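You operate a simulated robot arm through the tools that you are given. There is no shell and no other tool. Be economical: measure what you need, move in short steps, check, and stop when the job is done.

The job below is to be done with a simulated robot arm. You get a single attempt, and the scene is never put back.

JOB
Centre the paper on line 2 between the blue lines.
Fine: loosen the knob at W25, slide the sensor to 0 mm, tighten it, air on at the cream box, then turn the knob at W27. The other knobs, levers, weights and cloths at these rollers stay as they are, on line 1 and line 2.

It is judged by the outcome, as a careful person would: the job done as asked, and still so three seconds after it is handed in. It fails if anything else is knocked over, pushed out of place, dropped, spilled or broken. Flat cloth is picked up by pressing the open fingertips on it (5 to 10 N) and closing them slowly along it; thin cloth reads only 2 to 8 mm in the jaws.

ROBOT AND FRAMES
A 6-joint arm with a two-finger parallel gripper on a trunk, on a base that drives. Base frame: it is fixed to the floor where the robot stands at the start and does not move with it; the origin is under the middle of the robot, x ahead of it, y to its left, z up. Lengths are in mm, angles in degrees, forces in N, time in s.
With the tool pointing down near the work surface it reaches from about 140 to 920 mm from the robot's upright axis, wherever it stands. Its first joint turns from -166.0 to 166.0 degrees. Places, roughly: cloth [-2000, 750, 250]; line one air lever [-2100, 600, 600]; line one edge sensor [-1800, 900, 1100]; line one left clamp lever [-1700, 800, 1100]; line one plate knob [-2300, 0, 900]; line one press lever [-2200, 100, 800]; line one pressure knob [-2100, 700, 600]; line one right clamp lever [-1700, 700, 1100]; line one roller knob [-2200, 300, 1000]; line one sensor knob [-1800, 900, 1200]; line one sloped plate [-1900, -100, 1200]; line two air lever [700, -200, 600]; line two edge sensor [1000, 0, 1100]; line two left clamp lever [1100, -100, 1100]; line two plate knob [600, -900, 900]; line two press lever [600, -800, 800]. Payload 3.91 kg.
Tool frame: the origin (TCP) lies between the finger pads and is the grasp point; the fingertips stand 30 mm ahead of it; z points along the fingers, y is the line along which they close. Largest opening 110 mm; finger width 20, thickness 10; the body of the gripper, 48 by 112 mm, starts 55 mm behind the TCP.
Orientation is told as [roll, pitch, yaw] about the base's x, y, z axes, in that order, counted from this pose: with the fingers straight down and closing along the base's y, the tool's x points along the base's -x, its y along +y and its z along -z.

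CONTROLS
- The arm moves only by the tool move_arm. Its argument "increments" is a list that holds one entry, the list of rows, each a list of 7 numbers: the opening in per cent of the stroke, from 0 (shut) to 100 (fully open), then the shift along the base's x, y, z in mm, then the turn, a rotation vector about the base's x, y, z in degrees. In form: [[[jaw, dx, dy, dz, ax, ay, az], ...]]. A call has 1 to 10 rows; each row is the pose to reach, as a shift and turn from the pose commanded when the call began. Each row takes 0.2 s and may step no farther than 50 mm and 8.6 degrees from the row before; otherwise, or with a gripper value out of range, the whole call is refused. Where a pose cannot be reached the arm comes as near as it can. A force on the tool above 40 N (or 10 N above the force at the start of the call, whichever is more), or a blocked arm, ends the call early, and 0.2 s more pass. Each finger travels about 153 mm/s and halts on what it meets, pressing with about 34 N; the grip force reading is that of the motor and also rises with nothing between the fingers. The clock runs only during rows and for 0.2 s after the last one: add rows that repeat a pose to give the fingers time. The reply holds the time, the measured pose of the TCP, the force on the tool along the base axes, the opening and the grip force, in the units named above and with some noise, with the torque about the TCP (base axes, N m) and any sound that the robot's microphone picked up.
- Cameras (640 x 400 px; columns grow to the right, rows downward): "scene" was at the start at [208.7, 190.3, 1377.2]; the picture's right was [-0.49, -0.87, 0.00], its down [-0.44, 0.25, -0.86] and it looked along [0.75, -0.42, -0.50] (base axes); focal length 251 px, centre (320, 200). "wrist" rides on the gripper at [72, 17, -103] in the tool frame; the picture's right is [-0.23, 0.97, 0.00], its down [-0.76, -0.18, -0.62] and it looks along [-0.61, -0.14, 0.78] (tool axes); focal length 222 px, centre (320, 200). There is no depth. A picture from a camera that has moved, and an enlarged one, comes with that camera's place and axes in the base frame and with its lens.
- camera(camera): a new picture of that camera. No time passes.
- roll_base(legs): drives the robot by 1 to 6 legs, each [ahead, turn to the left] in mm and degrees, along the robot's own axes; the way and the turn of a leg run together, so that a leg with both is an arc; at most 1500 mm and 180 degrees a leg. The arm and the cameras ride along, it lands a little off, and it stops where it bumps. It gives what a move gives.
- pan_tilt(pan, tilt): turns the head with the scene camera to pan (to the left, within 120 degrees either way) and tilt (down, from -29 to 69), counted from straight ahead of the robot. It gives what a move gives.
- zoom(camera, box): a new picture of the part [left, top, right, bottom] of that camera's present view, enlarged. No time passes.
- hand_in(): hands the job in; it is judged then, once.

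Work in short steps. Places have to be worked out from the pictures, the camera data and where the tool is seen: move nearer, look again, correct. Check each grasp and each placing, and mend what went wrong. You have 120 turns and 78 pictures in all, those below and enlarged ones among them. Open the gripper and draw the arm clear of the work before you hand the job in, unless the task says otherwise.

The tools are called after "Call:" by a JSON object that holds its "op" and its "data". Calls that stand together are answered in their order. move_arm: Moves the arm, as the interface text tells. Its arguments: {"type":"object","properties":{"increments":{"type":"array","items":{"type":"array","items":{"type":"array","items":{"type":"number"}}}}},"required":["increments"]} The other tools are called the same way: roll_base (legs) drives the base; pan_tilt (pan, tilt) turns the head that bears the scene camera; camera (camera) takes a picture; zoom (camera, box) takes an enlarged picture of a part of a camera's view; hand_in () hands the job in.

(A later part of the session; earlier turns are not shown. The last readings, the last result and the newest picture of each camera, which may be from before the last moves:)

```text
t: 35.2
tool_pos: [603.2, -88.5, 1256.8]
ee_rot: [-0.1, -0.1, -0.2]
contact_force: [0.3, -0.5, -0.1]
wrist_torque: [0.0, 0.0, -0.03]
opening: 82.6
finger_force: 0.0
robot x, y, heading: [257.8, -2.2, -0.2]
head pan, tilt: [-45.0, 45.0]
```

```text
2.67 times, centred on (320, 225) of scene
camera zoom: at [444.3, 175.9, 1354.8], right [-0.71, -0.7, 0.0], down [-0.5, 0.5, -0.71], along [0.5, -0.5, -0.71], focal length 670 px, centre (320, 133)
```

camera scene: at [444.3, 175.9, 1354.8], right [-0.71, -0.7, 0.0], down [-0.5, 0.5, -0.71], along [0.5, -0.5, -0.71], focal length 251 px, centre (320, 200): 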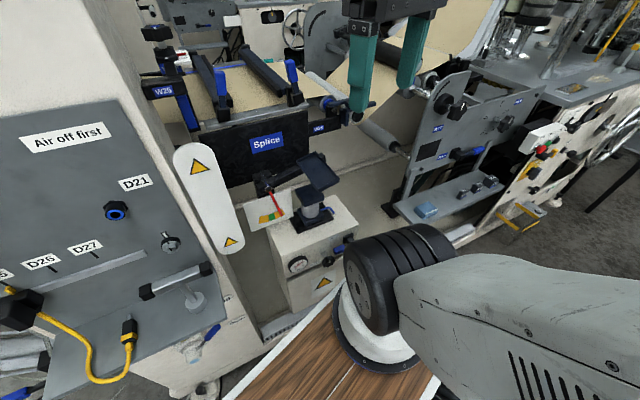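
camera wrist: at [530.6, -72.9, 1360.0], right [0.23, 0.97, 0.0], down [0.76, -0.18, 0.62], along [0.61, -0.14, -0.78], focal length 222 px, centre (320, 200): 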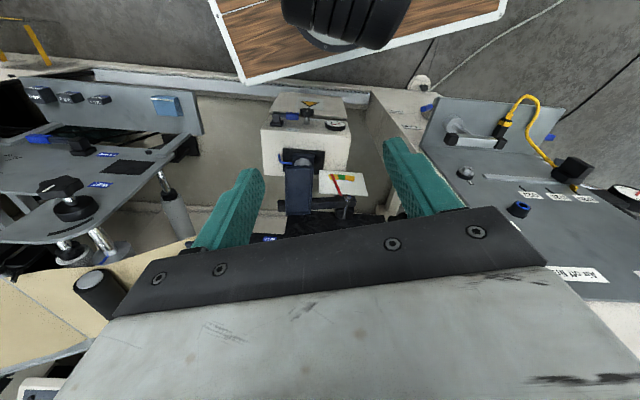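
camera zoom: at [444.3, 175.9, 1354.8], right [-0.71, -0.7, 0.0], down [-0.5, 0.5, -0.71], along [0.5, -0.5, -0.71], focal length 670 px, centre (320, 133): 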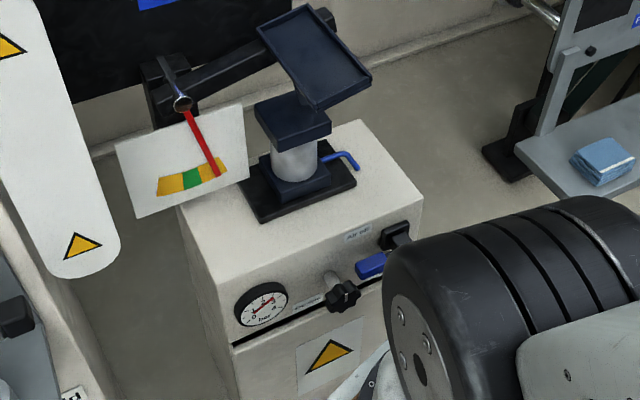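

The step was too long; I repeat with smaller steps.

Call:
{"op": "move_arm", "data": {"increments": [[[60, -8, -16, -40, 0, 0, 0], [60, -16, -32, -80, 0, 0, 0], [60, -24, -48, -120, 0, 0, 0], [60, -32, -64, -160, 0, 0, 0], [60, -40, -80, -200, 0, 0, 0], [60, -48, -96, -240, 0, 0, 0], [60, -56, -112, -280, 0, 0, 0], [60, -60, -128, -320, 0, 0, 0], [60, -60, -144, -360, 0, 0, 0], [60, -60, -150, -400, 0, 0, 0]]]}}

Call:
{"op": "camera", "data": {"camera": "wrist"}}

```text
t: 36.5
tool_pos: [595.8, -172.4, 1113.1]
ee_rot: [-9.9, -4.6, 11.7]
contact_force: [-0.4, 1.1, -0.3]
wrist_torque: [-0.05, 0.02, 0.0]
opening: 66.0
finger_force: 0.1
out of reach, approached as far as the arm can: row 4, 5, 6
robot x, y, heading: [254.1, -0.2, -0.3]
head pan, tilt: [-45.0, 45.0]
stopped in row 6: the arm was blocked; the commanded pose is now the measured one
```

```text
39 pictures are left
camera wrist: at [510.6, -156.1, 1206.3], right [0.04, 0.99, -0.15], down [0.71, 0.08, 0.7], along [0.71, -0.13, -0.7], focal length 222 px, centre (320, 200)
```

wrist: 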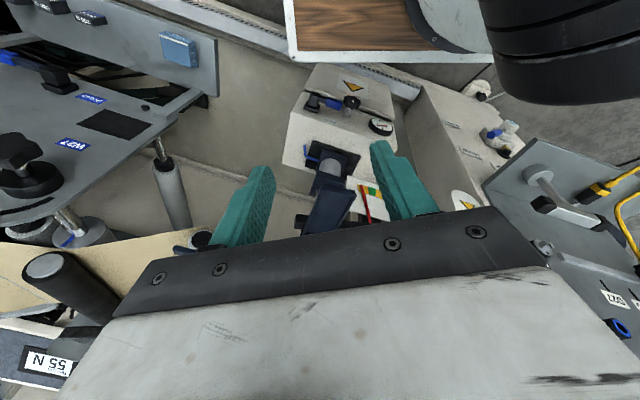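

The arm is cramped this close. I lift, straighten the tool, and back the base off 200 mm.

Call:
{"op": "move_arm", "data": {"increments": [[[60, 0, 0, 30, 0, 0, 0], [60, 5, 15, 70, 3.3, 1.5, -3.9], [60, 5, 30, 110, 6.6, 3, -7.8], [60, 5, 45, 140, 9.9, 4.6, -11.7], [60, 5, 45, 140, 9.9, 4.6, -11.7]]]}}

Call:
{"op": "roll_base", "data": {"legs": [[-200, 0]]}}

```text
t: 37.7
tool_pos: [597.9, -132.0, 1248.5]
ee_rot: [0.7, -0.8, -0.9]
contact_force: [-0.7, 1.1, 0.0]
wrist_torque: [-0.03, -0.01, -0.01]
opening: 66.1
finger_force: 0.2
robot x, y, heading: [256.6, -0.1, 0.1]
head pan, tilt: [-45.0, 45.0]
```

```text
t: 39.3
tool_pos: [391.4, -130.6, 1248.0]
ee_rot: [0.5, -0.7, -0.7]
contact_force: [-0.2, -0.9, 0.1]
wrist_torque: [-0.01, 0.02, 0.0]
opening: 65.9
finger_force: 0.0
robot x, y, heading: [53.2, 0.3, 0.0]
head pan, tilt: [-45.0, 45.0]
```

Now I extend ahead and lower in front of the box.

Call:
{"op": "move_arm", "data": {"increments": [[[60, 40, -15, 0, -0.5, 0.7, 0.7], [60, 80, -30, 0, -0.5, 0.7, 0.7], [60, 120, -45, 0, -0.5, 0.7, 0.7], [60, 160, -60, 0, -0.5, 0.7, 0.7], [60, 195, -75, 0, -0.5, 0.7, 0.7], [60, 195, -90, -45, -0.5, 0.7, 0.7], [60, 195, -105, -90, -0.5, 0.7, 0.7], [60, 195, -120, -135, -0.5, 0.7, 0.7], [60, 195, -125, -180, -0.5, 0.7, 0.7], [60, 195, -125, -225, -0.5, 0.7, 0.7]]]}}

Call:
{"op": "move_arm", "data": {"increments": [[[60, 0, 0, -45, 0, 0, 0], [60, 0, 0, -90, 0, 0, 0], [60, 0, 0, -135, 0, 0, 0], [60, 0, 0, -180, 0, 0, 0], [60, 0, 0, -210, 0, 0, 0], [60, 0, 0, -210, 0, 0, 0]]]}}

Call:
{"op": "camera", "data": {"camera": "wrist"}}

```text
t: 41.5
tool_pos: [589.1, -256.9, 1026.2]
ee_rot: [0.2, -0.1, 0.0]
contact_force: [-0.3, 0.5, 0.3]
wrist_torque: [-0.02, 0.0, -0.02]
opening: 66.2
finger_force: 0.1
robot x, y, heading: [47.4, 2.6, 0.1]
head pan, tilt: [-45.0, 45.0]
```

```text
t: 42.9
tool_pos: [591.2, -254.3, 814.1]
ee_rot: [0.1, -0.1, 0.0]
contact_force: [-0.3, 0.1, -0.3]
wrist_torque: [0.02, 0.02, 0.03]
opening: 66.0
finger_force: 0.0
robot x, y, heading: [49.5, -3.4, -0.2]
head pan, tilt: [-45.0, 45.0]
```

```text
38 pictures are left
camera wrist: at [518.6, -239.6, 918.0], right [0.23, 0.97, 0.0], down [0.76, -0.18, 0.62], along [0.61, -0.14, -0.78], focal length 222 px, centre (320, 200)
```

wrist: 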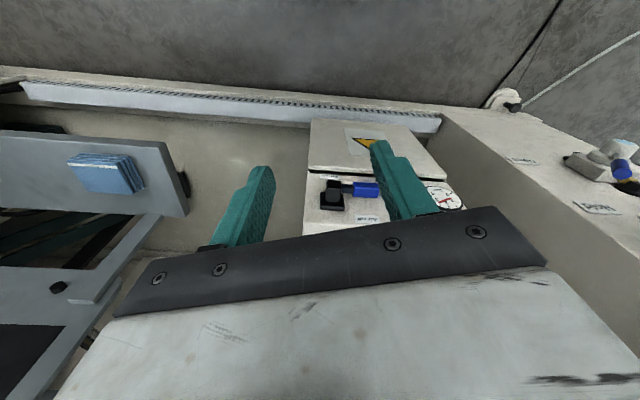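

The lever is visible in front of the fingers. I zoom on it.

Call:
{"op": "zoom", "data": {"camera": "wrist", "box": [290, 130, 470, 240]}}

Call:
{"op": "zoom", "data": {"camera": "scene", "box": [200, 150, 420, 290]}}

```text
3.56 times, centred on (380, 185) of wrist
camera zoom: at [518.6, -239.6, 918.0], right [0.23, 0.97, 0.0], down [0.76, -0.18, 0.62], along [0.61, -0.14, -0.78], focal length 790 px, centre (107, 253)
```

zoom: 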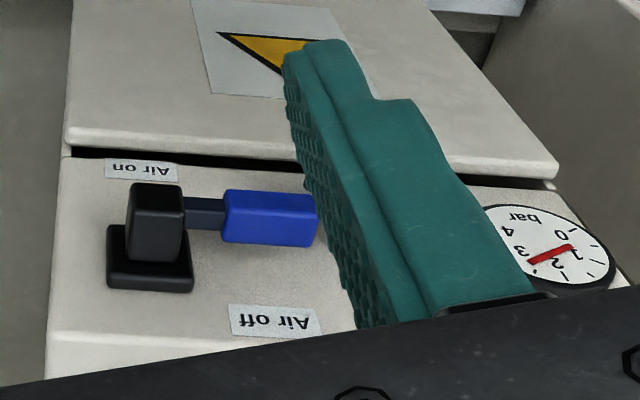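

```text
2.86 times, centred on (310, 220) of scene
camera zoom: at [238.1, 176.9, 1354.8], right [-0.71, -0.71, 0.0], down [-0.5, 0.5, -0.71], along [0.5, -0.5, -0.71], focal length 718 px, centre (349, 143)
```

zoom: 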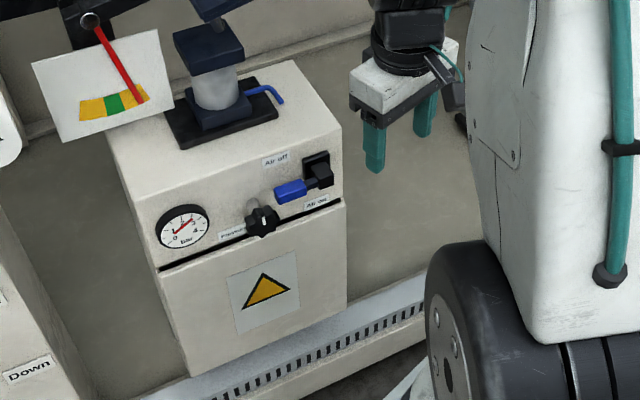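

Horizontal lever = off; "Air on" is below the pivot, so the lever goes down. Pivot ≈(724, −264, 636), handle end ≈(742, −196, 638), box face x≈776. I close the jaws, pitch the tool 30° and bring it above the handle's inner part, away from the pressure knob.

Call:
{"op": "move_arm", "data": {"increments": [[[40, 20, 5, 0, 0, -6, 0], [20, 40, 12, 0, 0, -12, 0], [0, 60, 18, 0, 0, -18, 0], [0, 80, 25, 0, 0, -24, 0], [0, 100, 32, 0, 0, -30, 0], [0, 120, 32, -25, 0, -30, 0], [0, 138, 32, -55, 0, -30, 0], [0, 138, 32, -90, 0, -30, 0], [0, 138, 32, -110, 0, -30, 0], [0, 138, 32, -110, 0, -30, 0]]]}}

Call:
{"op": "camera", "data": {"camera": "wrist"}}

Call:
{"op": "zoom", "data": {"camera": "scene", "box": [200, 150, 420, 290]}}

```text
t: 45.1
tool_pos: [730.3, -226.9, 709.4]
ee_rot: [0.9, -29.8, -0.3]
contact_force: [-0.8, -0.1, -0.9]
wrist_torque: [0.03, -0.01, -0.03]
opening: 0.1
finger_force: 33.6
out of reach, approached as far as the arm can: row 9, 10
robot x, y, heading: [49.0, 0.1, 0.3]
head pan, tilt: [-45.0, 45.0]
```

```text
35 pictures are left
camera wrist: at [615.9, -212.2, 763.5], right [0.2, 0.97, 0.13], down [0.35, -0.19, 0.92], along [0.92, -0.14, -0.38], focal length 222 px, centre (320, 200)
```

wrist: 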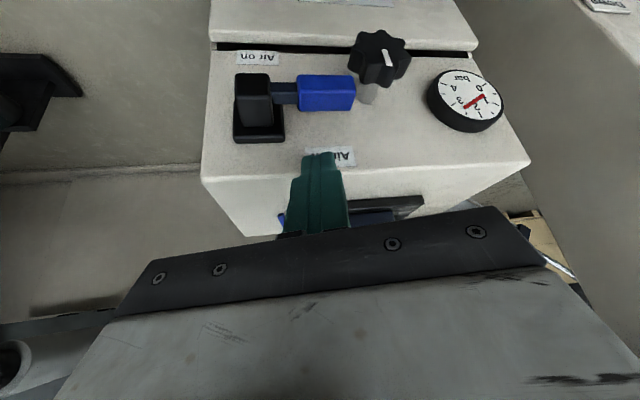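

```text
2.86 times, centred on (310, 220) of scene
camera zoom: at [238.2, 176.8, 1354.8], right [-0.71, -0.71, 0.0], down [-0.5, 0.5, -0.71], along [0.5, -0.5, -0.71], focal length 718 px, centre (349, 143)
```

zoom: 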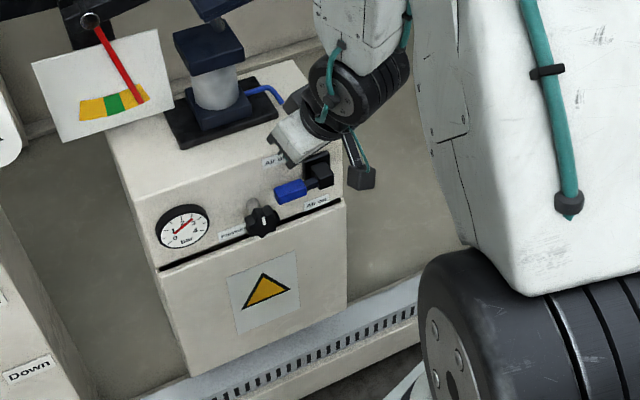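

The tip is aligned over the handle's blue part but z is at the arm's reach limit. I pull back and drive 90 mm ahead.

Call:
{"op": "move_arm", "data": {"increments": [[[0, -30, 0, 15, 0, 0, 0], [0, -70, 0, 30, 0, 0, 0], [0, -110, 0, 30, 0, 0, 0], [0, -110, 0, 30, 0, 0, 0]]]}}

Call:
{"op": "roll_base", "data": {"legs": [[90, 0]]}}

```text
t: 46.1
tool_pos: [626.0, -237.9, 768.1]
ee_rot: [1.1, -29.7, -0.3]
contact_force: [0.0, -0.3, -0.3]
wrist_torque: [0.0, -0.02, 0.0]
opening: 0.0
finger_force: 33.6
out of reach, approached as far as the arm can: row 1, 2, 3, 4
robot x, y, heading: [52.0, 1.1, 0.3]
head pan, tilt: [-45.0, 45.0]
```

```text
t: 47.2
tool_pos: [714.5, -237.6, 767.5]
ee_rot: [1.1, -29.6, -0.4]
contact_force: [0.6, -0.1, 0.6]
wrist_torque: [-0.04, 0.01, 0.0]
opening: 0.0
finger_force: 33.8
robot x, y, heading: [138.8, 3.1, 0.0]
head pan, tilt: [-45.0, 45.0]
```

The limit is a wrist limit that eases with distance, so I back off to x≈−20 and use a smaller pitch.

Call:
{"op": "roll_base", "data": {"legs": [[-160, 0]]}}

Call:
{"op": "move_arm", "data": {"increments": [[[0, 45, 3, 0, -1, 4, 0], [0, 90, 6, 0, -1, 8, 0], [0, 120, 9, 0, -1, 12, 0], [0, 150, 12, -10, -1, 14, 0], [0, 172, 14, -30, -1, 14, 0], [0, 172, 14, -60, -1, 14, 0], [0, 172, 14, -60, -1, 14, 0]]]}}

Call:
{"op": "camera", "data": {"camera": "wrist"}}

```text
t: 48.7
tool_pos: [552.4, -237.6, 769.5]
ee_rot: [1.1, -29.6, -0.3]
contact_force: [0.8, -0.3, 0.1]
wrist_torque: [0.05, 0.02, 0.05]
opening: 0.0
finger_force: 33.5
robot x, y, heading: [-22.3, 3.7, -0.2]
head pan, tilt: [-45.0, 45.0]
```

```text
t: 50.3
tool_pos: [724.9, -223.5, 710.3]
ee_rot: [0.0, -15.7, 0.0]
contact_force: [-0.3, -0.4, 0.3]
wrist_torque: [-0.01, 0.01, 0.0]
opening: 0.0
finger_force: 33.9
robot x, y, heading: [-20.3, -0.9, 0.1]
head pan, tilt: [-45.0, 45.0]
```

```text
33 pictures are left
camera wrist: at [625.9, -206.9, 790.5], right [0.22, 0.97, 0.06], down [0.56, -0.18, 0.81], along [0.8, -0.14, -0.59], focal length 222 px, centre (320, 200)
```

wrist: 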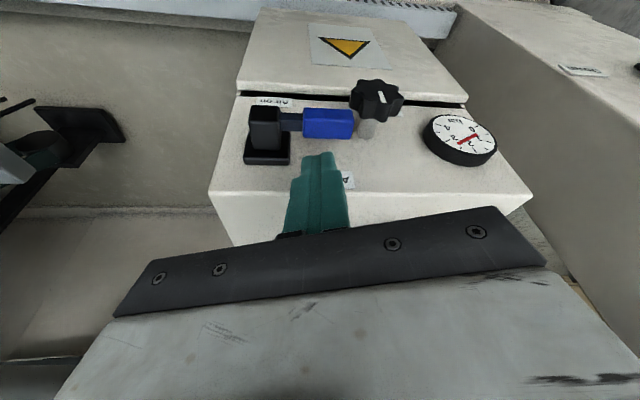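

Reach is fine now. I press down on the handle along an arc about its pivot, going in 10 mm further first.

Call:
{"op": "move_arm", "data": {"increments": [[[0, 10, 0, 0, 0, 0, 0], [0, 10, 0, -15, 0, 0, 0], [0, 10, 0, -30, 0, 0, 0], [0, 10, 0, -40, 0, 0, 0], [0, 10, 0, -50, 0, 0, 0], [0, 10, 0, -60, 0, 0, 0], [0, 10, -1, -70, 0, 0, 0], [0, 10, -2, -79, 0, 0, 0]]]}}

Call:
{"op": "camera", "data": {"camera": "wrist"}}

```text
t: 52.1
tool_pos: [735.2, -223.9, 630.9]
ee_rot: [0.0, -15.6, 0.1]
contact_force: [-0.2, -0.4, -0.3]
wrist_torque: [-0.01, 0.04, 0.02]
opening: 0.1
finger_force: 34.4
robot x, y, heading: [-22.8, 0.2, -0.2]
head pan, tilt: [-45.0, 45.0]
```

```text
32 pictures are left
camera wrist: at [636.6, -208.6, 709.8], right [0.22, 0.97, 0.06], down [0.57, -0.18, 0.81], along [0.8, -0.14, -0.59], focal length 222 px, centre (320, 200)
```

wrist: 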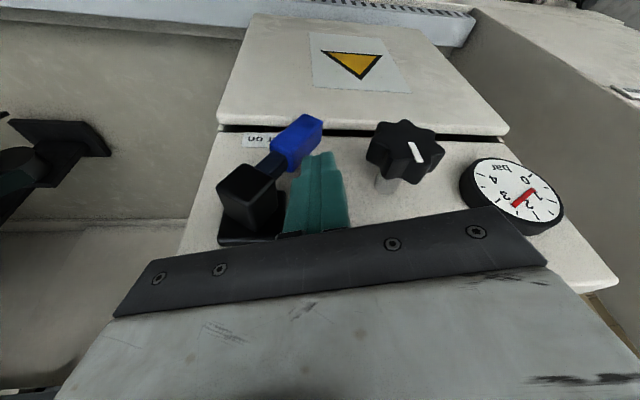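

The lever swings (now ~50°). I continue down and towards −y with a small roll so that the finger clears the pivot block.

Call:
{"op": "move_arm", "data": {"increments": [[[0, 0, -1, -6, -4, 0, 0], [0, 0, -3, -12, -8, 0, 0], [0, 0, -6, -15, -12, 0, 0], [0, 0, -9, -15, -16, 0, 0], [0, 0, -12, -15, -18, 0, 0], [0, 0, -15, -15, -18, 0, 0], [0, 0, -15, -15, -18, 0, 0]]]}}

Call:
{"op": "camera", "data": {"camera": "wrist"}}

```text
t: 53.7
tool_pos: [734.6, -237.7, 615.0]
ee_rot: [-18.5, -14.8, 5.2]
contact_force: [0.1, 41.0, -1.8]
wrist_torque: [-0.11, -0.04, -0.45]
opening: 0.2
finger_force: 34.6
out of reach, approached as far as the arm can: row 1, 2, 3, 4
robot x, y, heading: [-21.8, 1.1, 0.2]
head pan, tilt: [-45.0, 45.0]
```

```text
31 pictures are left
camera wrist: at [636.4, -198.1, 685.9], right [0.21, 0.95, -0.24], down [0.57, 0.08, 0.82], along [0.8, -0.31, -0.52], focal length 222 px, centre (320, 200)
```

wrist: 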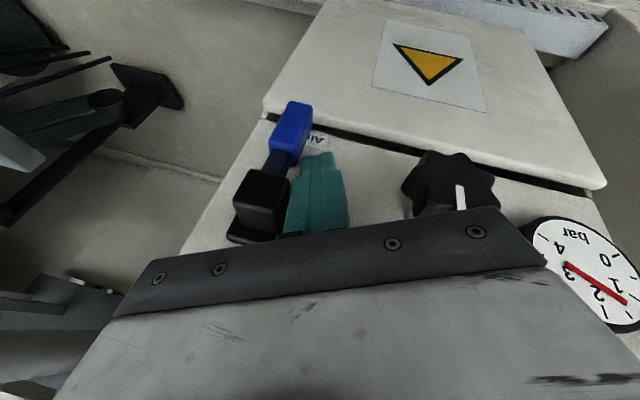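

41 N in y: the finger meets the stop or the block. I back off and look.

Call:
{"op": "move_arm", "data": {"increments": [[[0, 0, 8, 5, 5, 0, 0], [0, -5, 22, 20, 10, 0, 0], [0, -20, 22, 45, 15, 0, 0], [0, -40, 22, 75, 18, 0, 0], [0, -60, 22, 105, 18, 0, 0], [0, -60, 22, 105, 18, 0, 0]]]}}

Call:
{"op": "camera", "data": {"camera": "wrist"}}

Call:
{"op": "zoom", "data": {"camera": "scene", "box": [220, 150, 380, 250]}}

```text
t: 55.1
tool_pos: [674.4, -216.9, 718.6]
ee_rot: [0.0, -15.7, 0.0]
contact_force: [0.0, 0.1, -0.8]
wrist_torque: [-0.02, 0.0, -0.01]
opening: 0.1
finger_force: 33.7
robot x, y, heading: [-20.4, -3.5, -0.1]
head pan, tilt: [-45.0, 45.0]
```

```text
30 pictures are left
camera wrist: at [576.6, -201.7, 797.8], right [0.22, 0.97, 0.06], down [0.57, -0.18, 0.81], along [0.8, -0.14, -0.59], focal length 222 px, centre (320, 200)
```

wrist: 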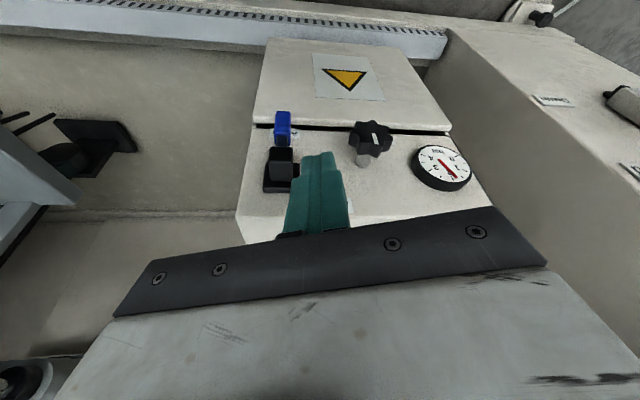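

```text
4.00 times, centred on (300, 200) of scene
camera zoom: at [165.5, 177.1, 1354.8], right [-0.71, -0.71, 0.0], down [-0.5, 0.5, -0.71], along [0.5, -0.5, -0.71], focal length 1005 px, centre (400, 200)
```

zoom: 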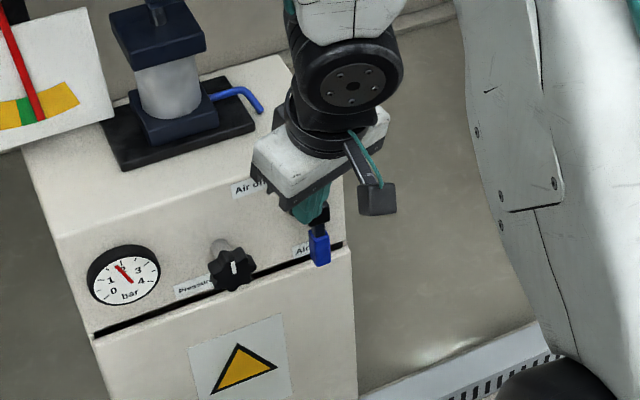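

The lever is fully down at "Air on", and the red needle moved towards green. I lift the arm clear and look toward W27.

Call:
{"op": "move_arm", "data": {"increments": [[[0, -20, 0, 40, 0, 4, 0], [0, -40, 0, 80, 0, 8, 0], [0, -60, 0, 120, 0, 12, 0], [0, -80, 20, 160, 0, 15.7, 0], [0, -100, 50, 195, 0, 15.7, 0], [0, -100, 80, 230, 0, 15.7, 0], [0, -100, 110, 265, 0, 15.7, 0], [0, -100, 140, 300, 0, 15.7, 0], [0, -100, 170, 335, 0, 15.7, 0], [0, -100, 200, 370, 0, 15.7, 0]]]}}

Call:
{"op": "pan_tilt", "data": {"pan": -45, "tilt": 30}}

Call:
{"op": "camera", "data": {"camera": "scene"}}

```text
refused: row 5 steps farther than a row can; nothing moved
```

```text
t: 55.8
tool_pos: [674.7, -217.2, 717.4]
ee_rot: [0.0, -15.8, 0.0]
contact_force: [0.3, -0.4, -0.2]
wrist_torque: [0.01, 0.0, -0.02]
opening: 0.0
finger_force: 33.8
robot x, y, heading: [-22.5, 4.8, 0.0]
head pan, tilt: [-45.0, 30.0]
```

```text
28 pictures are left
camera scene: at [171.9, 170.6, 1377.3], right [-0.71, -0.71, 0.0], down [-0.35, 0.35, -0.87], along [0.61, -0.61, -0.5], focal length 251 px, centre (320, 200)
```

scene: 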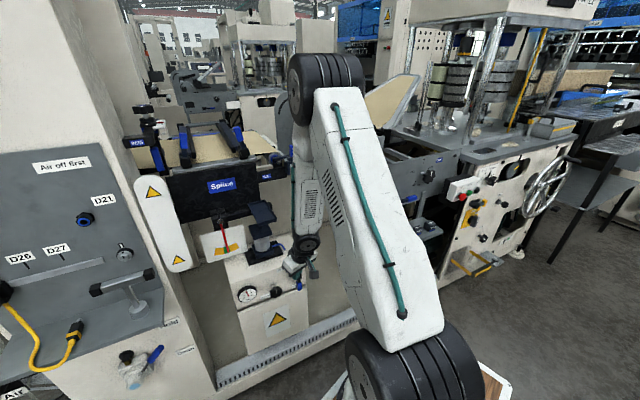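

I redo the lift with shorter rows, taking the arm high so the camera can see W27.

Call:
{"op": "move_arm", "data": {"increments": [[[0, -20, 0, 40, 0, 4, 0], [0, -40, 0, 80, 0, 8, 0], [0, -60, 0, 120, 0, 12, 0], [0, -80, 15, 160, 0, 15.7, 0], [0, -95, 40, 195, 0, 15.7, 0], [0, -100, 70, 230, 0, 15.7, 0], [0, -100, 100, 265, 0, 15.7, 0], [0, -100, 130, 300, 0, 15.7, 0], [0, -100, 160, 335, 0, 15.7, 0], [0, -100, 190, 370, 0, 15.7, 0]]]}}

Call:
{"op": "move_arm", "data": {"increments": [[[0, -20, 20, 35, 0, 0, 0], [0, -40, 40, 70, 0, 0, 0], [0, -60, 60, 105, 0, 0, 0], [0, -80, 80, 140, 0, 0, 0], [0, -80, 110, 170, 0, 0, 0], [0, -80, 140, 200, 0, 0, 0]]]}}

Call:
{"op": "camera", "data": {"camera": "scene"}}

```text
t: 58.0
tool_pos: [576.7, 21.9, 1055.9]
ee_rot: [13.5, -1.7, -1.0]
contact_force: [0.1, -1.6, -0.3]
wrist_torque: [0.05, 0.04, 0.0]
opening: 0.1
finger_force: 33.9
out of reach, approached as far as the arm can: row 2, 3, 4, 5, 6, 7, 8, 9, 10
robot x, y, heading: [-23.0, 4.1, -0.0]
head pan, tilt: [-45.0, 30.0]
```

```text
t: 59.4
tool_pos: [508.7, -3.1, 1218.9]
ee_rot: [15.9, -1.9, -0.4]
contact_force: [-0.4, 0.8, 0.1]
wrist_torque: [0.02, -0.05, 0.0]
opening: 0.0
finger_force: 34.3
out of reach, approached as far as the arm can: row 1, 2, 3, 4, 5, 6
robot x, y, heading: [-24.0, -4.0, 0.0]
head pan, tilt: [-45.0, 30.0]
```

```text
27 pictures are left
camera scene: at [171.7, 170.7, 1377.4], right [-0.71, -0.71, 0.0], down [-0.35, 0.35, -0.87], along [0.61, -0.61, -0.5], focal length 251 px, centre (320, 200)
```

scene: 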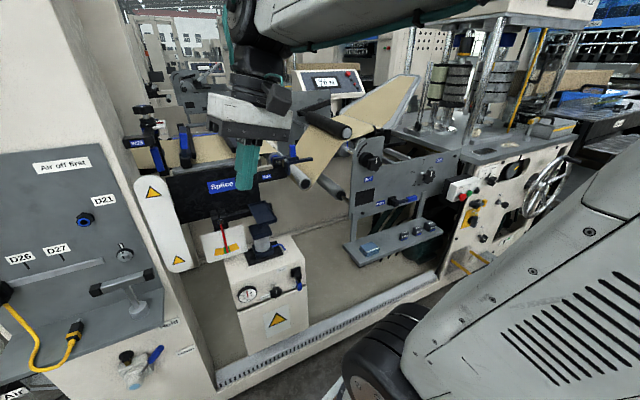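

Clear view of the right plate. I zoom on W27 and on the splice table with the paper.

Call:
{"op": "zoom", "data": {"camera": "scene", "box": [330, 120, 470, 220]}}

Call:
{"op": "zoom", "data": {"camera": "scene", "box": [120, 90, 440, 290]}}

```text
4.00 times, centred on (400, 170) of scene
camera zoom: at [171.7, 170.7, 1377.4], right [-0.71, -0.71, 0.0], down [-0.35, 0.35, -0.87], along [0.61, -0.61, -0.5], focal length 1005 px, centre (0, 320)
```

zoom: 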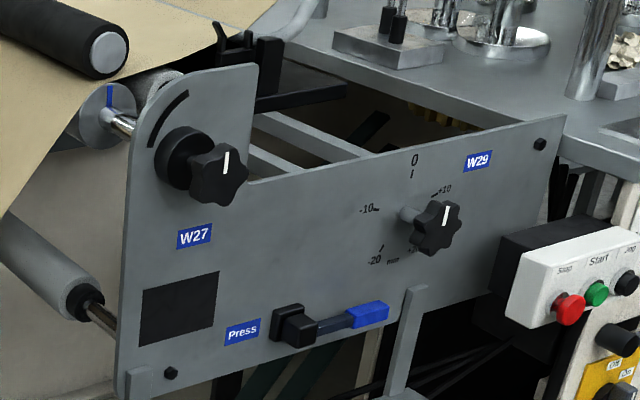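

```text
2.00 times, centred on (280, 190) of scene
camera zoom: at [171.7, 170.7, 1377.4], right [-0.71, -0.71, 0.0], down [-0.35, 0.35, -0.87], along [0.61, -0.61, -0.5], focal length 502 px, centre (400, 220)
```

zoom: 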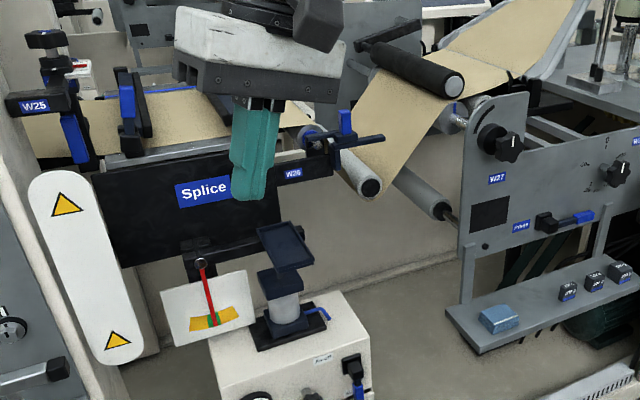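

W27 is a star knob with axis along −x, front centre ≈(659, −620, 1010). I straighten the hand, then drive round to stand in front of it.

Call:
{"op": "move_arm", "data": {"increments": [[[30, 0, 0, 0, -5, 0, 0], [30, -10, 0, 0, -10, 1, 0], [30, -20, 0, 0, -15.9, 1.9, 0.4], [30, -60, 0, 0, -15.9, 1.9, 0.4], [30, -100, 0, 0, -15.9, 1.9, 0.4], [30, -100, 0, 0, -15.9, 1.9, 0.4]]]}}

Call:
{"op": "roll_base", "data": {"legs": [[-100, 0], [0, -90], [500, 0], [0, 90]]}}

Call:
{"op": "pan_tilt", "data": {"pan": 5, "tilt": 25}}

Call:
{"op": "camera", "data": {"camera": "scene"}}

```text
t: 60.8
tool_pos: [415.6, 1.8, 1212.3]
ee_rot: [16.0, -2.3, -0.6]
contact_force: [0.2, -0.1, 0.1]
wrist_torque: [-0.02, 0.02, 0.02]
opening: 33.0
finger_force: 0.1
out of reach, approached as far as the arm can: row 1, 2, 3, 4, 5, 6
robot x, y, heading: [-23.5, -0.6, -0.3]
head pan, tilt: [-45.0, 30.0]
```

```text
t: 72.1
tool_pos: [306.4, -487.8, 1211.8]
ee_rot: [16.0, -2.2, -2.0]
contact_force: [0.1, 0.2, 1.0]
wrist_torque: [0.02, 0.0, 0.01]
opening: 32.9
finger_force: 0.0
robot x, y, heading: [-133.8, -477.1, -1.6]
head pan, tilt: [-45.0, 30.0]
```

```text
t: 73.3
tool_pos: [305.7, -487.4, 1213.0]
ee_rot: [15.9, -2.2, -2.0]
contact_force: [0.6, -0.1, 0.4]
wrist_torque: [0.01, -0.01, 0.01]
opening: 33.1
finger_force: 0.0
robot x, y, heading: [-131.1, -476.1, -1.4]
head pan, tilt: [5.0, 25.0]
```

```text
24 pictures are left
camera scene: at [96.9, -241.2, 1385.3], right [0.06, -1.0, 0.0], down [-0.42, -0.03, -0.91], along [0.9, 0.06, -0.42], focal length 251 px, centre (320, 200)
```

scene: 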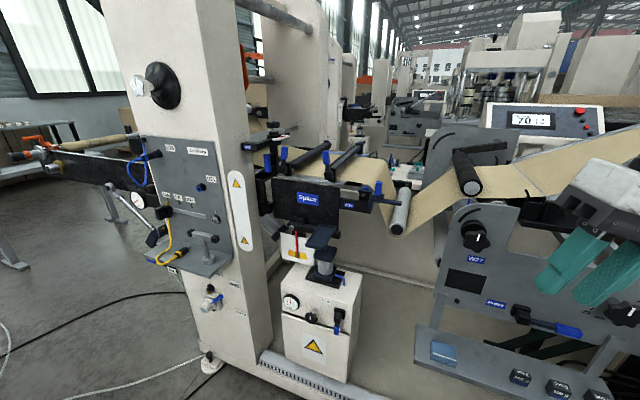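

W27 now triangulates to about (645, −597, 1033). I move the hand to its side and start pitching the tool toward horizontal.

Call:
{"op": "move_arm", "data": {"increments": [[[40, 20, -25, -20, -5, 0, 0], [40, 40, -50, -40, -10, 1, 1], [40, 60, -75, -60, -15, 2, 2], [40, 80, -90, -80, -15, -5, 2], [40, 90, -90, -100, -15, -12, 2], [40, 90, -90, -100, -15, -20, 2], [40, 90, -90, -100, -15, -28, 2], [40, 90, -90, -100, -15, -28, 2]]]}}

```text
t: 75.1
tool_pos: [397.6, -579.0, 1111.1]
ee_rot: [-0.2, -30.2, 4.6]
contact_force: [-0.3, -0.2, -0.3]
wrist_torque: [0.01, -0.01, 0.0]
opening: 43.9
finger_force: 0.1
out of reach, approached as far as the arm can: row 1, 2, 3, 4, 5, 6
robot x, y, heading: [-131.3, -480.4, -1.4]
head pan, tilt: [5.0, 25.0]
```

Pose recovered and the pitch is −30°. I continue pitching.

Call:
{"op": "move_arm", "data": {"increments": [[[40, 0, 0, 0, 0, -8, -1], [40, 0, 0, 0, 0, -16, -2], [40, 0, 0, 0, 0, -24, -3], [40, 0, 0, 0, 0, -32, -4], [40, 0, 0, 0, 0, -40, -4.6], [40, 0, 0, 0, 0, -48, -4.6], [40, 0, 0, 0, 0, -56, -4.6], [40, 0, 0, 0, 0, -60, -4.6], [40, 0, 0, 0, 0, -60, -4.6]]]}}

Call:
{"op": "camera", "data": {"camera": "wrist"}}

```text
t: 77.1
tool_pos: [497.4, -672.3, 1238.0]
ee_rot: [-93.4, -88.0, 91.8]
contact_force: [-0.1, -0.1, -0.1]
wrist_torque: [-0.01, 0.0, 0.0]
opening: 44.0
finger_force: 0.0
out of reach, approached as far as the arm can: row 1, 2, 3, 4, 5, 6, 7, 8, 9
robot x, y, heading: [-126.9, -476.8, -1.6]
head pan, tilt: [5.0, 25.0]
```

```text
23 pictures are left
camera wrist: at [394.8, -655.2, 1164.4], right [0.03, 0.98, 0.2], down [-0.63, -0.13, 0.77], along [0.78, -0.14, 0.61], focal length 222 px, centre (320, 200)
```

wrist: 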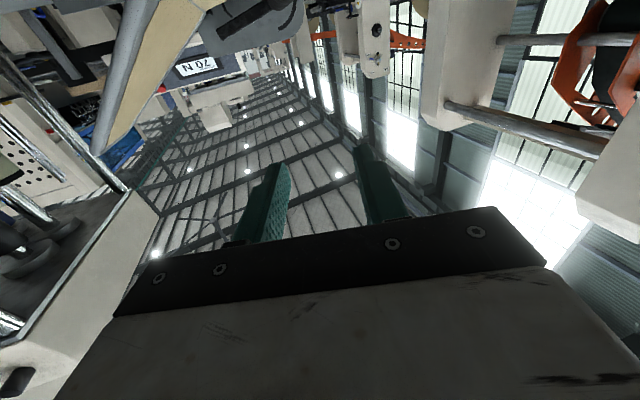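

The tool is horizontal but was pushed up by reach limits near the body. I extend towards a pose in front of the knob (570, −597, 1050).

Call:
{"op": "move_arm", "data": {"increments": [[[40, 40, -5, 0, 0, -60, -4.6], [40, 80, -10, 0, 0, -60, -4.6], [40, 120, -15, -10, 0, -60, -4.6], [40, 150, -18, -30, 0, -60, -4.6], [40, 173, -18, -60, 0, -60, -4.6], [40, 173, -18, -60, 0, -60, -4.6]]]}}

```text
refused: row 1 steps farther than a row can; nothing moved
```

I resend with zero extra rotation.

Call:
{"op": "move_arm", "data": {"increments": [[[40, 40, -5, 0, 0, 0, 0], [40, 80, -10, 0, 0, 0, 0], [40, 120, -15, -10, 0, 0, 0], [40, 150, -18, -30, 0, 0, 0], [40, 173, -18, -60, 0, 0, 0], [40, 173, -18, -60, 0, 0, 0]]]}}

Call:
{"op": "camera", "data": {"camera": "scene"}}

```text
t: 78.5
tool_pos: [665.3, -684.7, 1181.0]
ee_rot: [-92.8, -88.1, 91.3]
contact_force: [-0.2, 0.2, -0.2]
wrist_torque: [0.02, 0.0, -0.01]
opening: 44.0
finger_force: 0.0
robot x, y, heading: [-129.7, -480.0, -1.2]
head pan, tilt: [5.0, 25.0]
```

```text
22 pictures are left
camera scene: at [96.8, -241.2, 1385.3], right [0.06, -1.0, 0.0], down [-0.42, -0.03, -0.91], along [0.9, 0.06, -0.42], focal length 251 px, centre (320, 200)
```

scene: 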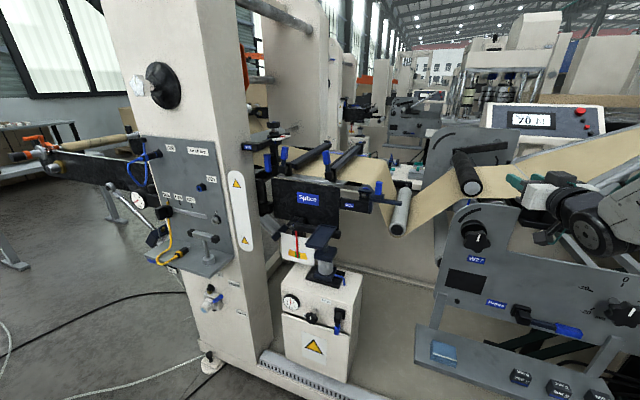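

Fingers are at (665, −685, 1181), above and right of the knob. I back off in x, then go down in front of W27.

Call:
{"op": "move_arm", "data": {"increments": [[[60, -45, 0, 0, 0, 0, 0], [60, -90, 10, 0, 0, 0, 0], [60, -100, 40, -20, 0, 0, 0], [60, -100, 70, -50, 0, 0, 0], [60, -100, 85, -90, 0, 0, 0], [60, -100, 88, -125, 0, 0, 0], [60, -100, 88, -146, 0, 0, 0], [60, -100, 88, -146, 0, 0, 0]]]}}

Call:
{"op": "camera", "data": {"camera": "wrist"}}

Call:
{"op": "zoom", "data": {"camera": "scene", "box": [400, 150, 560, 270]}}

```text
t: 80.3
tool_pos: [620.4, -614.2, 1033.2]
ee_rot: [-92.2, -88.1, 90.5]
contact_force: [-0.4, -0.2, 0.3]
wrist_torque: [-0.03, 0.0, 0.02]
opening: 65.8
finger_force: 0.0
out of reach, approached as far as the arm can: row 3, 4, 5, 6, 7, 8
robot x, y, heading: [-130.3, -481.7, -1.5]
head pan, tilt: [5.0, 25.0]
```

```text
21 pictures are left
camera wrist: at [517.0, -597.2, 960.6], right [0.03, 0.98, 0.2], down [-0.63, -0.13, 0.77], along [0.78, -0.14, 0.61], focal length 222 px, centre (320, 200)
```

wrist: 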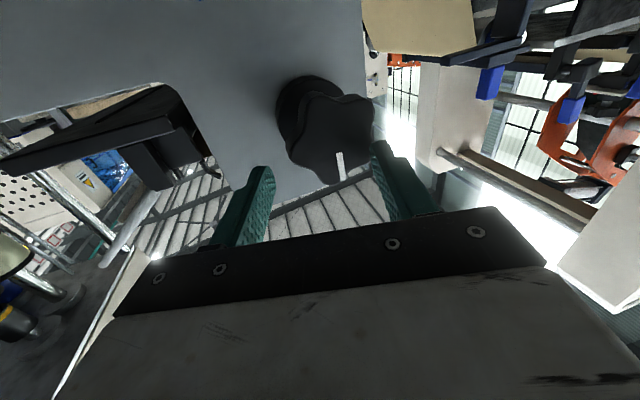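

```text
3.33 times, centred on (480, 210) of scene
camera zoom: at [96.8, -241.2, 1385.3], right [0.06, -1.0, 0.0], down [-0.42, -0.03, -0.91], along [0.9, 0.06, -0.42], focal length 838 px, centre (-213, 167)
```

zoom: 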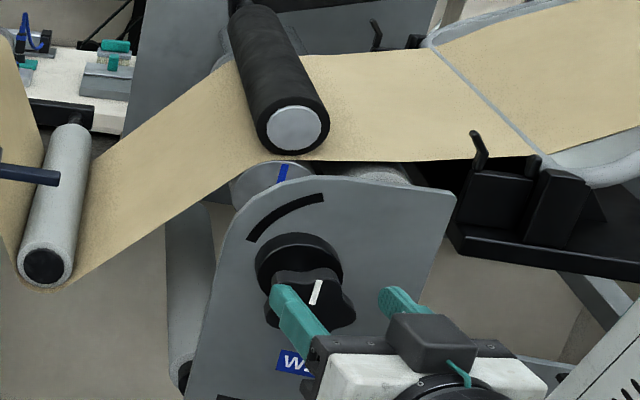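

Fingers are just short of the knob; it lies ~12 mm to +y at about the same height. I shift +12 in y and advance.

Call:
{"op": "move_arm", "data": {"increments": [[[72, 0, 6, 0, 0, 0, 0], [72, 0, 12, 0, 0, 0, 0], [72, 8, 12, 0, 0, 0, 0], [72, 16, 12, 0, 0, 0, 0], [72, 16, 12, 0, 0, 0, 0]]]}}

Call:
{"op": "camera", "data": {"camera": "wrist"}}

Call:
{"op": "zoom", "data": {"camera": "scene", "box": [430, 170, 530, 260]}}

```text
t: 81.5
tool_pos: [633.8, -602.5, 1036.5]
ee_rot: [-92.0, -88.1, 90.2]
contact_force: [-0.2, -0.4, -0.7]
wrist_torque: [-0.03, 0.0, 0.02]
opening: 79.3
finger_force: 0.1
out of reach, approached as far as the arm can: row 2
robot x, y, heading: [-131.7, -475.9, -1.5]
head pan, tilt: [5.0, 25.0]
```

```text
19 pictures are left
camera wrist: at [531.6, -585.2, 963.4], right [0.03, 0.98, 0.2], down [-0.63, -0.14, 0.77], along [0.78, -0.14, 0.61], focal length 222 px, centre (320, 200)
```

wrist: 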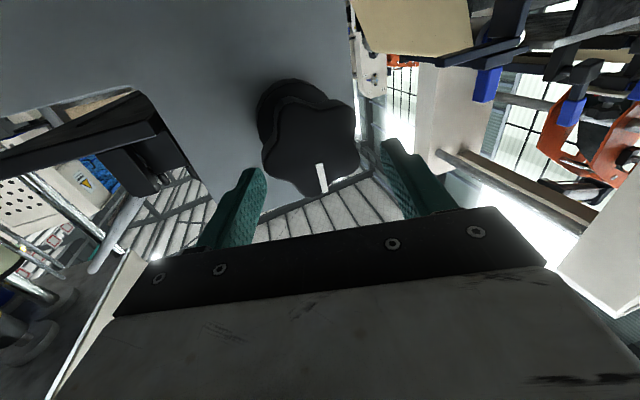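

```text
4.44 times, centred on (480, 215) of scene
camera zoom: at [96.9, -241.2, 1385.3], right [0.06, -1.0, 0.0], down [-0.42, -0.03, -0.91], along [0.9, 0.06, -0.42], focal length 1117 px, centre (-391, 133)
```

zoom: 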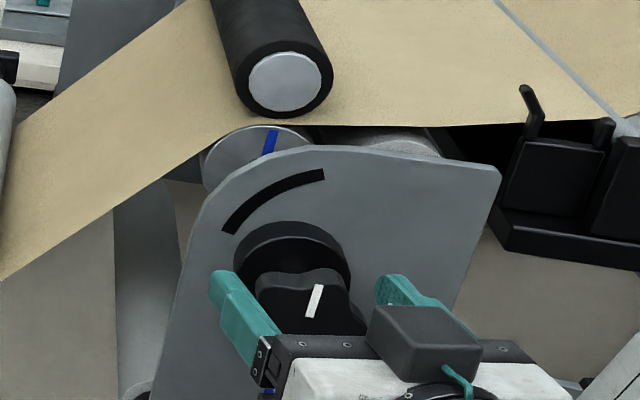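

Knob front centre refines to (647, −602, 1024). I lower 7 mm, advance 4 mm and close.

Call:
{"op": "move_arm", "data": {"increments": [[[72, 0, 0, -7, 0, 0, 0], [72, 4, 0, -7, 0, 0, 0], [55, 4, 0, -7, 0, 0, 0], [45, 4, 0, -7, 0, 0, 0], [20, 4, 0, -7, 0, 0, 0], [20, 4, 0, -7, 0, 0, 0]]]}}

Call:
{"op": "camera", "data": {"camera": "wrist"}}

```text
t: 82.9
tool_pos: [639.2, -602.0, 1029.2]
ee_rot: [-91.9, -88.2, 90.3]
contact_force: [2.3, -0.1, -0.9]
wrist_torque: [-0.06, -0.04, -0.02]
opening: 60.9
finger_force: 44.9
robot x, y, heading: [-132.7, -481.4, -1.4]
head pan, tilt: [5.0, 25.0]
```

```text
17 pictures are left
camera wrist: at [536.1, -586.1, 956.8], right [0.03, 0.98, 0.2], down [-0.63, -0.14, 0.77], along [0.78, -0.14, 0.61], focal length 222 px, centre (320, 200)
```

wrist: 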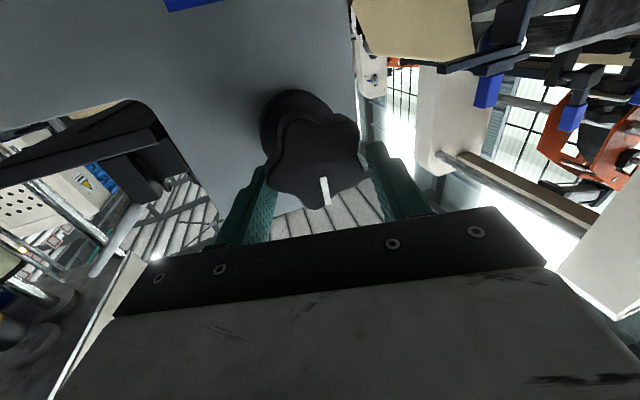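

Gripped at 61 mm with balanced forces. Before turning I zoom on the splice table and needle for a baseline.

Call:
{"op": "zoom", "data": {"camera": "scene", "box": [240, 130, 410, 270]}}

```text
2.86 times, centred on (325, 200) of scene
camera zoom: at [97.0, -241.2, 1385.3], right [0.06, -1.0, 0.0], down [-0.42, -0.03, -0.91], along [0.9, 0.06, -0.42], focal length 718 px, centre (306, 200)
```

zoom: 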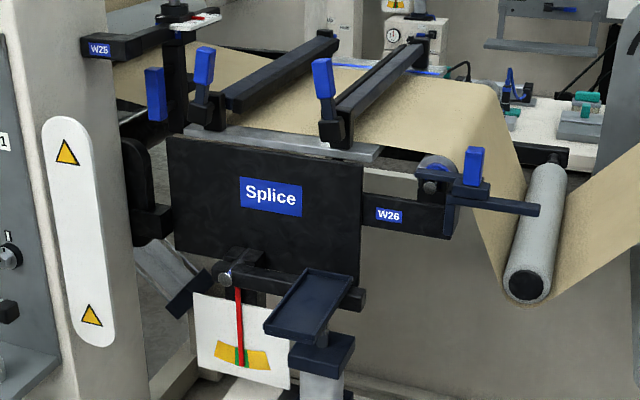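

Needle is on green with air on. The far blue line is visible but the near one is covered, so paper must move away (+x). I test with a small clockwise turn (16°).

Call:
{"op": "move_arm", "data": {"increments": [[[20, 0, 0, 0, 4, 0, 0], [20, 0, 0, 0, 8, 0, 0], [20, 0, 0, 0, 12, 0, 0], [20, 0, 0, 0, 16, 0, 0], [20, 0, 0, 0, 16, 0, 0], [20, 0, 0, 0, 16, 0, 0]]]}}

Call:
{"op": "zoom", "data": {"camera": "scene", "box": [240, 130, 410, 270]}}

```text
t: 84.3
tool_pos: [639.4, -606.4, 1032.2]
ee_rot: [88.7, -75.7, -90.8]
contact_force: [-1.7, -11.0, -0.7]
wrist_torque: [-0.08, 0.22, -1.12]
opening: 60.2
finger_force: 45.2
robot x, y, heading: [-132.7, -479.0, -1.6]
head pan, tilt: [5.0, 25.0]
stopped in row 6: the force on the tool passed its limit at 41 N (the readings are from after the stop); the commanded pose is now the measured one
```

```text
2.86 times, centred on (325, 200) of scene
camera zoom: at [97.7, -242.7, 1385.4], right [0.06, -1.0, 0.0], down [-0.42, -0.02, -0.91], along [0.9, 0.05, -0.42], focal length 718 px, centre (306, 200)
```

zoom: 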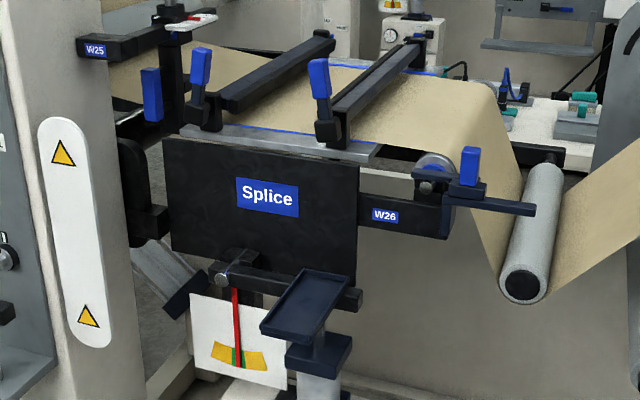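

Clockwise moved the paper away: the near blue line is now visible. I zoom in to compare the two gaps.

Call:
{"op": "zoom", "data": {"camera": "scene", "box": [285, 140, 370, 190]}}

```text
7.53 times, centred on (328, 165) of scene
camera zoom: at [97.7, -242.7, 1385.4], right [0.06, -1.0, 0.0], down [-0.42, -0.02, -0.91], along [0.9, 0.05, -0.42], focal length 1892 px, centre (264, 464)
```

zoom: 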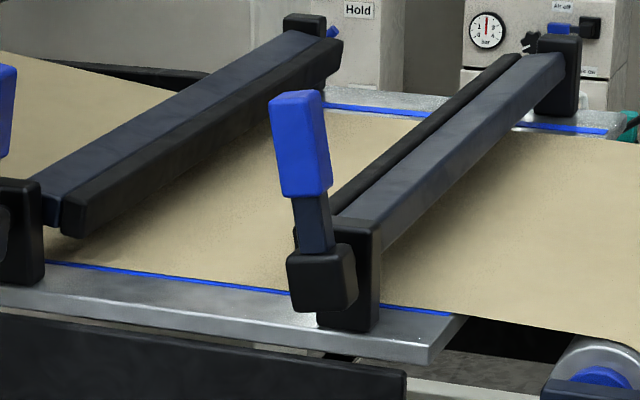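

I zoom at higher magnification on the near and far line separately.

Call:
{"op": "zoom", "data": {"camera": "scene", "box": [290, 168, 322, 188]}}

Call:
{"op": "zoom", "data": {"camera": "scene", "box": [325, 147, 357, 167]}}

```text
16.00 times, centred on (306, 178) of scene
camera zoom: at [97.7, -242.7, 1385.4], right [0.06, -1.0, 0.0], down [-0.42, -0.02, -0.91], along [0.9, 0.05, -0.42], focal length 4020 px, centre (544, 552)
```

zoom: 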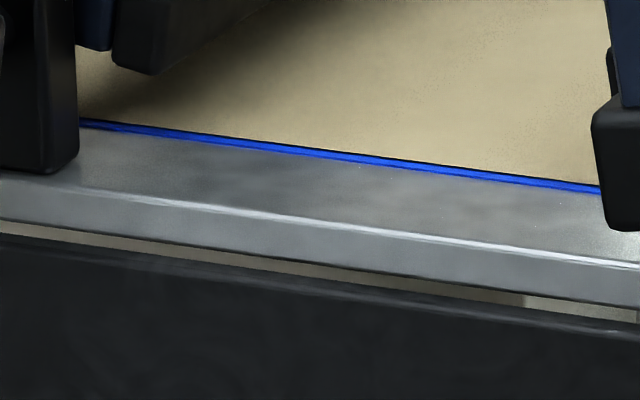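

```text
16.00 times, centred on (341, 157) of scene
camera zoom: at [97.7, -242.7, 1385.4], right [0.06, -1.0, 0.0], down [-0.42, -0.02, -0.91], along [0.9, 0.05, -0.42], focal length 4020 px, centre (-16, 888)
```

zoom: 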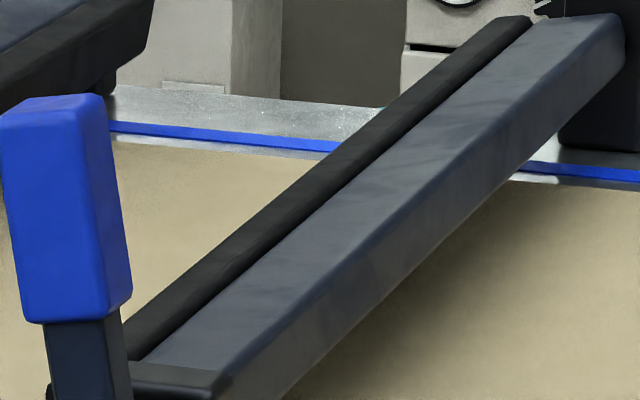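

Far line shows a gap (~10 mm) while the near line is still partly covered, so the paper needs several mm more. I turn about 8° further clockwise.

Call:
{"op": "move_arm", "data": {"increments": [[[20, 0, 2, -1, 2, 0, 0], [20, 0, 2, -1, 4, 0, 0], [20, 0, 2, -1, 6, 0, 0], [20, 0, 2, -1, 8, 0, 0], [20, 0, 2, -1, 8, 0, 0], [20, 0, 2, -1, 8, 0, 0]]]}}

Call:
{"op": "zoom", "data": {"camera": "scene", "box": [290, 145, 354, 185]}}

```text
t: 85.0
tool_pos: [639.7, -607.0, 1031.1]
ee_rot: [89.1, -71.9, -91.7]
contact_force: [-5.0, -12.1, 0.4]
wrist_torque: [-0.13, 0.04, -1.27]
opening: 60.3
finger_force: 44.9
robot x, y, heading: [-129.4, -477.8, -1.8]
head pan, tilt: [5.0, 25.0]
stopped in row 3: the force on the tool passed its limit at 42 N (the readings are from after the stop); the commanded pose is now the measured one
```

```text
10.00 times, centred on (322, 165) of scene
camera zoom: at [98.2, -243.5, 1385.5], right [0.06, -1.0, 0.0], down [-0.42, -0.02, -0.91], along [0.9, 0.05, -0.42], focal length 2512 px, centre (300, 550)
```

zoom: 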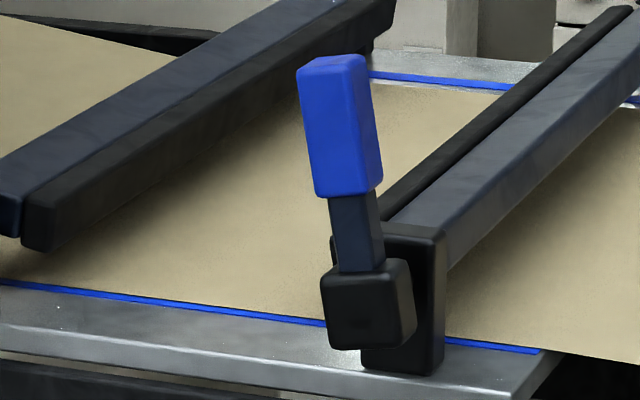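

Moving the right way; the side force suggests the knob axis is slightly to −y. I shift −2 mm and turn 6° more.

Call:
{"op": "move_arm", "data": {"increments": [[[20, 0, -2, 0, 0, 0, 0], [20, 0, -2, 0, 2, 0, 0], [20, 0, -2, 0, 4, 0, 0], [20, 0, -2, 0, 6, 0, 0], [20, 0, -2, 0, 6, 0, 0], [20, 0, -2, 0, 6, 0, 0]]]}}

Call:
{"op": "zoom", "data": {"camera": "scene", "box": [290, 168, 322, 188]}}

Call:
{"op": "zoom", "data": {"camera": "scene", "box": [320, 147, 352, 167]}}

```text
t: 86.3
tool_pos: [639.5, -608.7, 1032.2]
ee_rot: [88.9, -66.0, -91.2]
contact_force: [-4.9, -8.5, 2.4]
wrist_torque: [-0.05, 0.12, -0.19]
opening: 60.0
finger_force: 45.5
robot x, y, heading: [-129.0, -480.0, -1.7]
head pan, tilt: [5.0, 25.0]
```

```text
16.00 times, centred on (306, 178) of scene
camera zoom: at [97.8, -243.1, 1385.4], right [0.06, -1.0, 0.0], down [-0.42, -0.02, -0.91], along [0.9, 0.05, -0.42], focal length 4020 px, centre (544, 552)
```

zoom: 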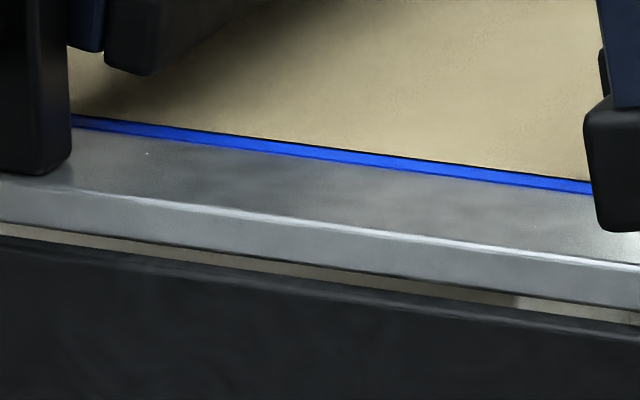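

```text
16.00 times, centred on (336, 157) of scene
camera zoom: at [97.8, -243.1, 1385.4], right [0.06, -1.0, 0.0], down [-0.42, -0.02, -0.91], along [0.9, 0.05, -0.42], focal length 4020 px, centre (64, 888)
```

zoom: 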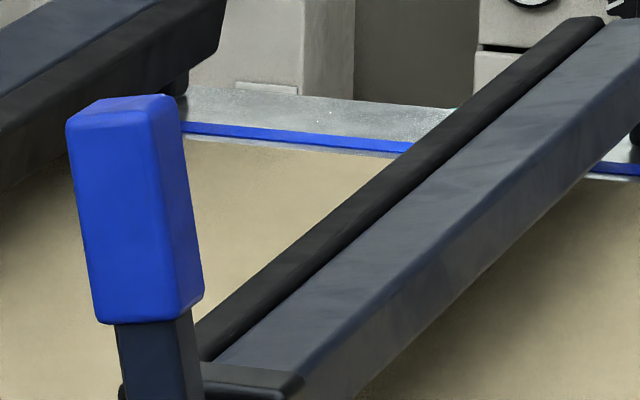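

Near line now ~60% exposed, far gap ~5 mm. I judge ~12° more clockwise; I continue.

Call:
{"op": "move_arm", "data": {"increments": [[[20, 0, -1, 0, 3, 0, 0], [20, 0, -1, 0, 6, 0, 0], [20, 0, -1, 0, 9, 0, 0], [20, 0, -1, 0, 12, 0, 0], [20, 0, -1, 0, 12, 0, 0], [20, 0, -1, 0, 12, 0, 0]]]}}

Call:
{"op": "zoom", "data": {"camera": "scene", "box": [290, 145, 354, 185]}}

```text
t: 87.8
tool_pos: [639.4, -611.2, 1029.4]
ee_rot: [88.4, -53.9, -90.9]
contact_force: [15.1, -28.1, 1.7]
wrist_torque: [-0.16, 0.2, -1.08]
opening: 59.0
finger_force: 45.0
robot x, y, heading: [-130.0, -479.9, -2.0]
head pan, tilt: [5.0, 25.0]
```

```text
10.00 times, centred on (322, 165) of scene
camera zoom: at [98.9, -244.3, 1385.4], right [0.06, -1.0, 0.0], down [-0.42, -0.02, -0.91], along [0.9, 0.05, -0.42], focal length 2512 px, centre (300, 550)
```

zoom: 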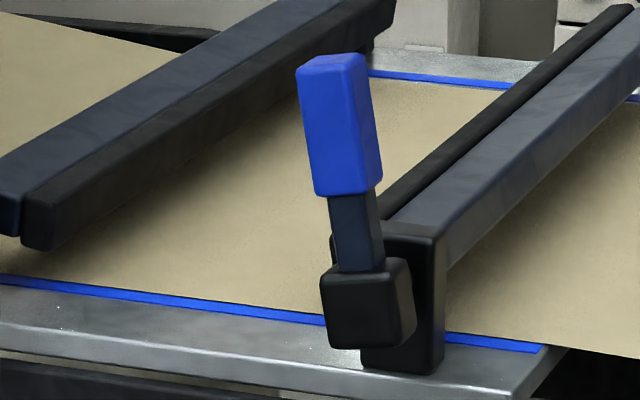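

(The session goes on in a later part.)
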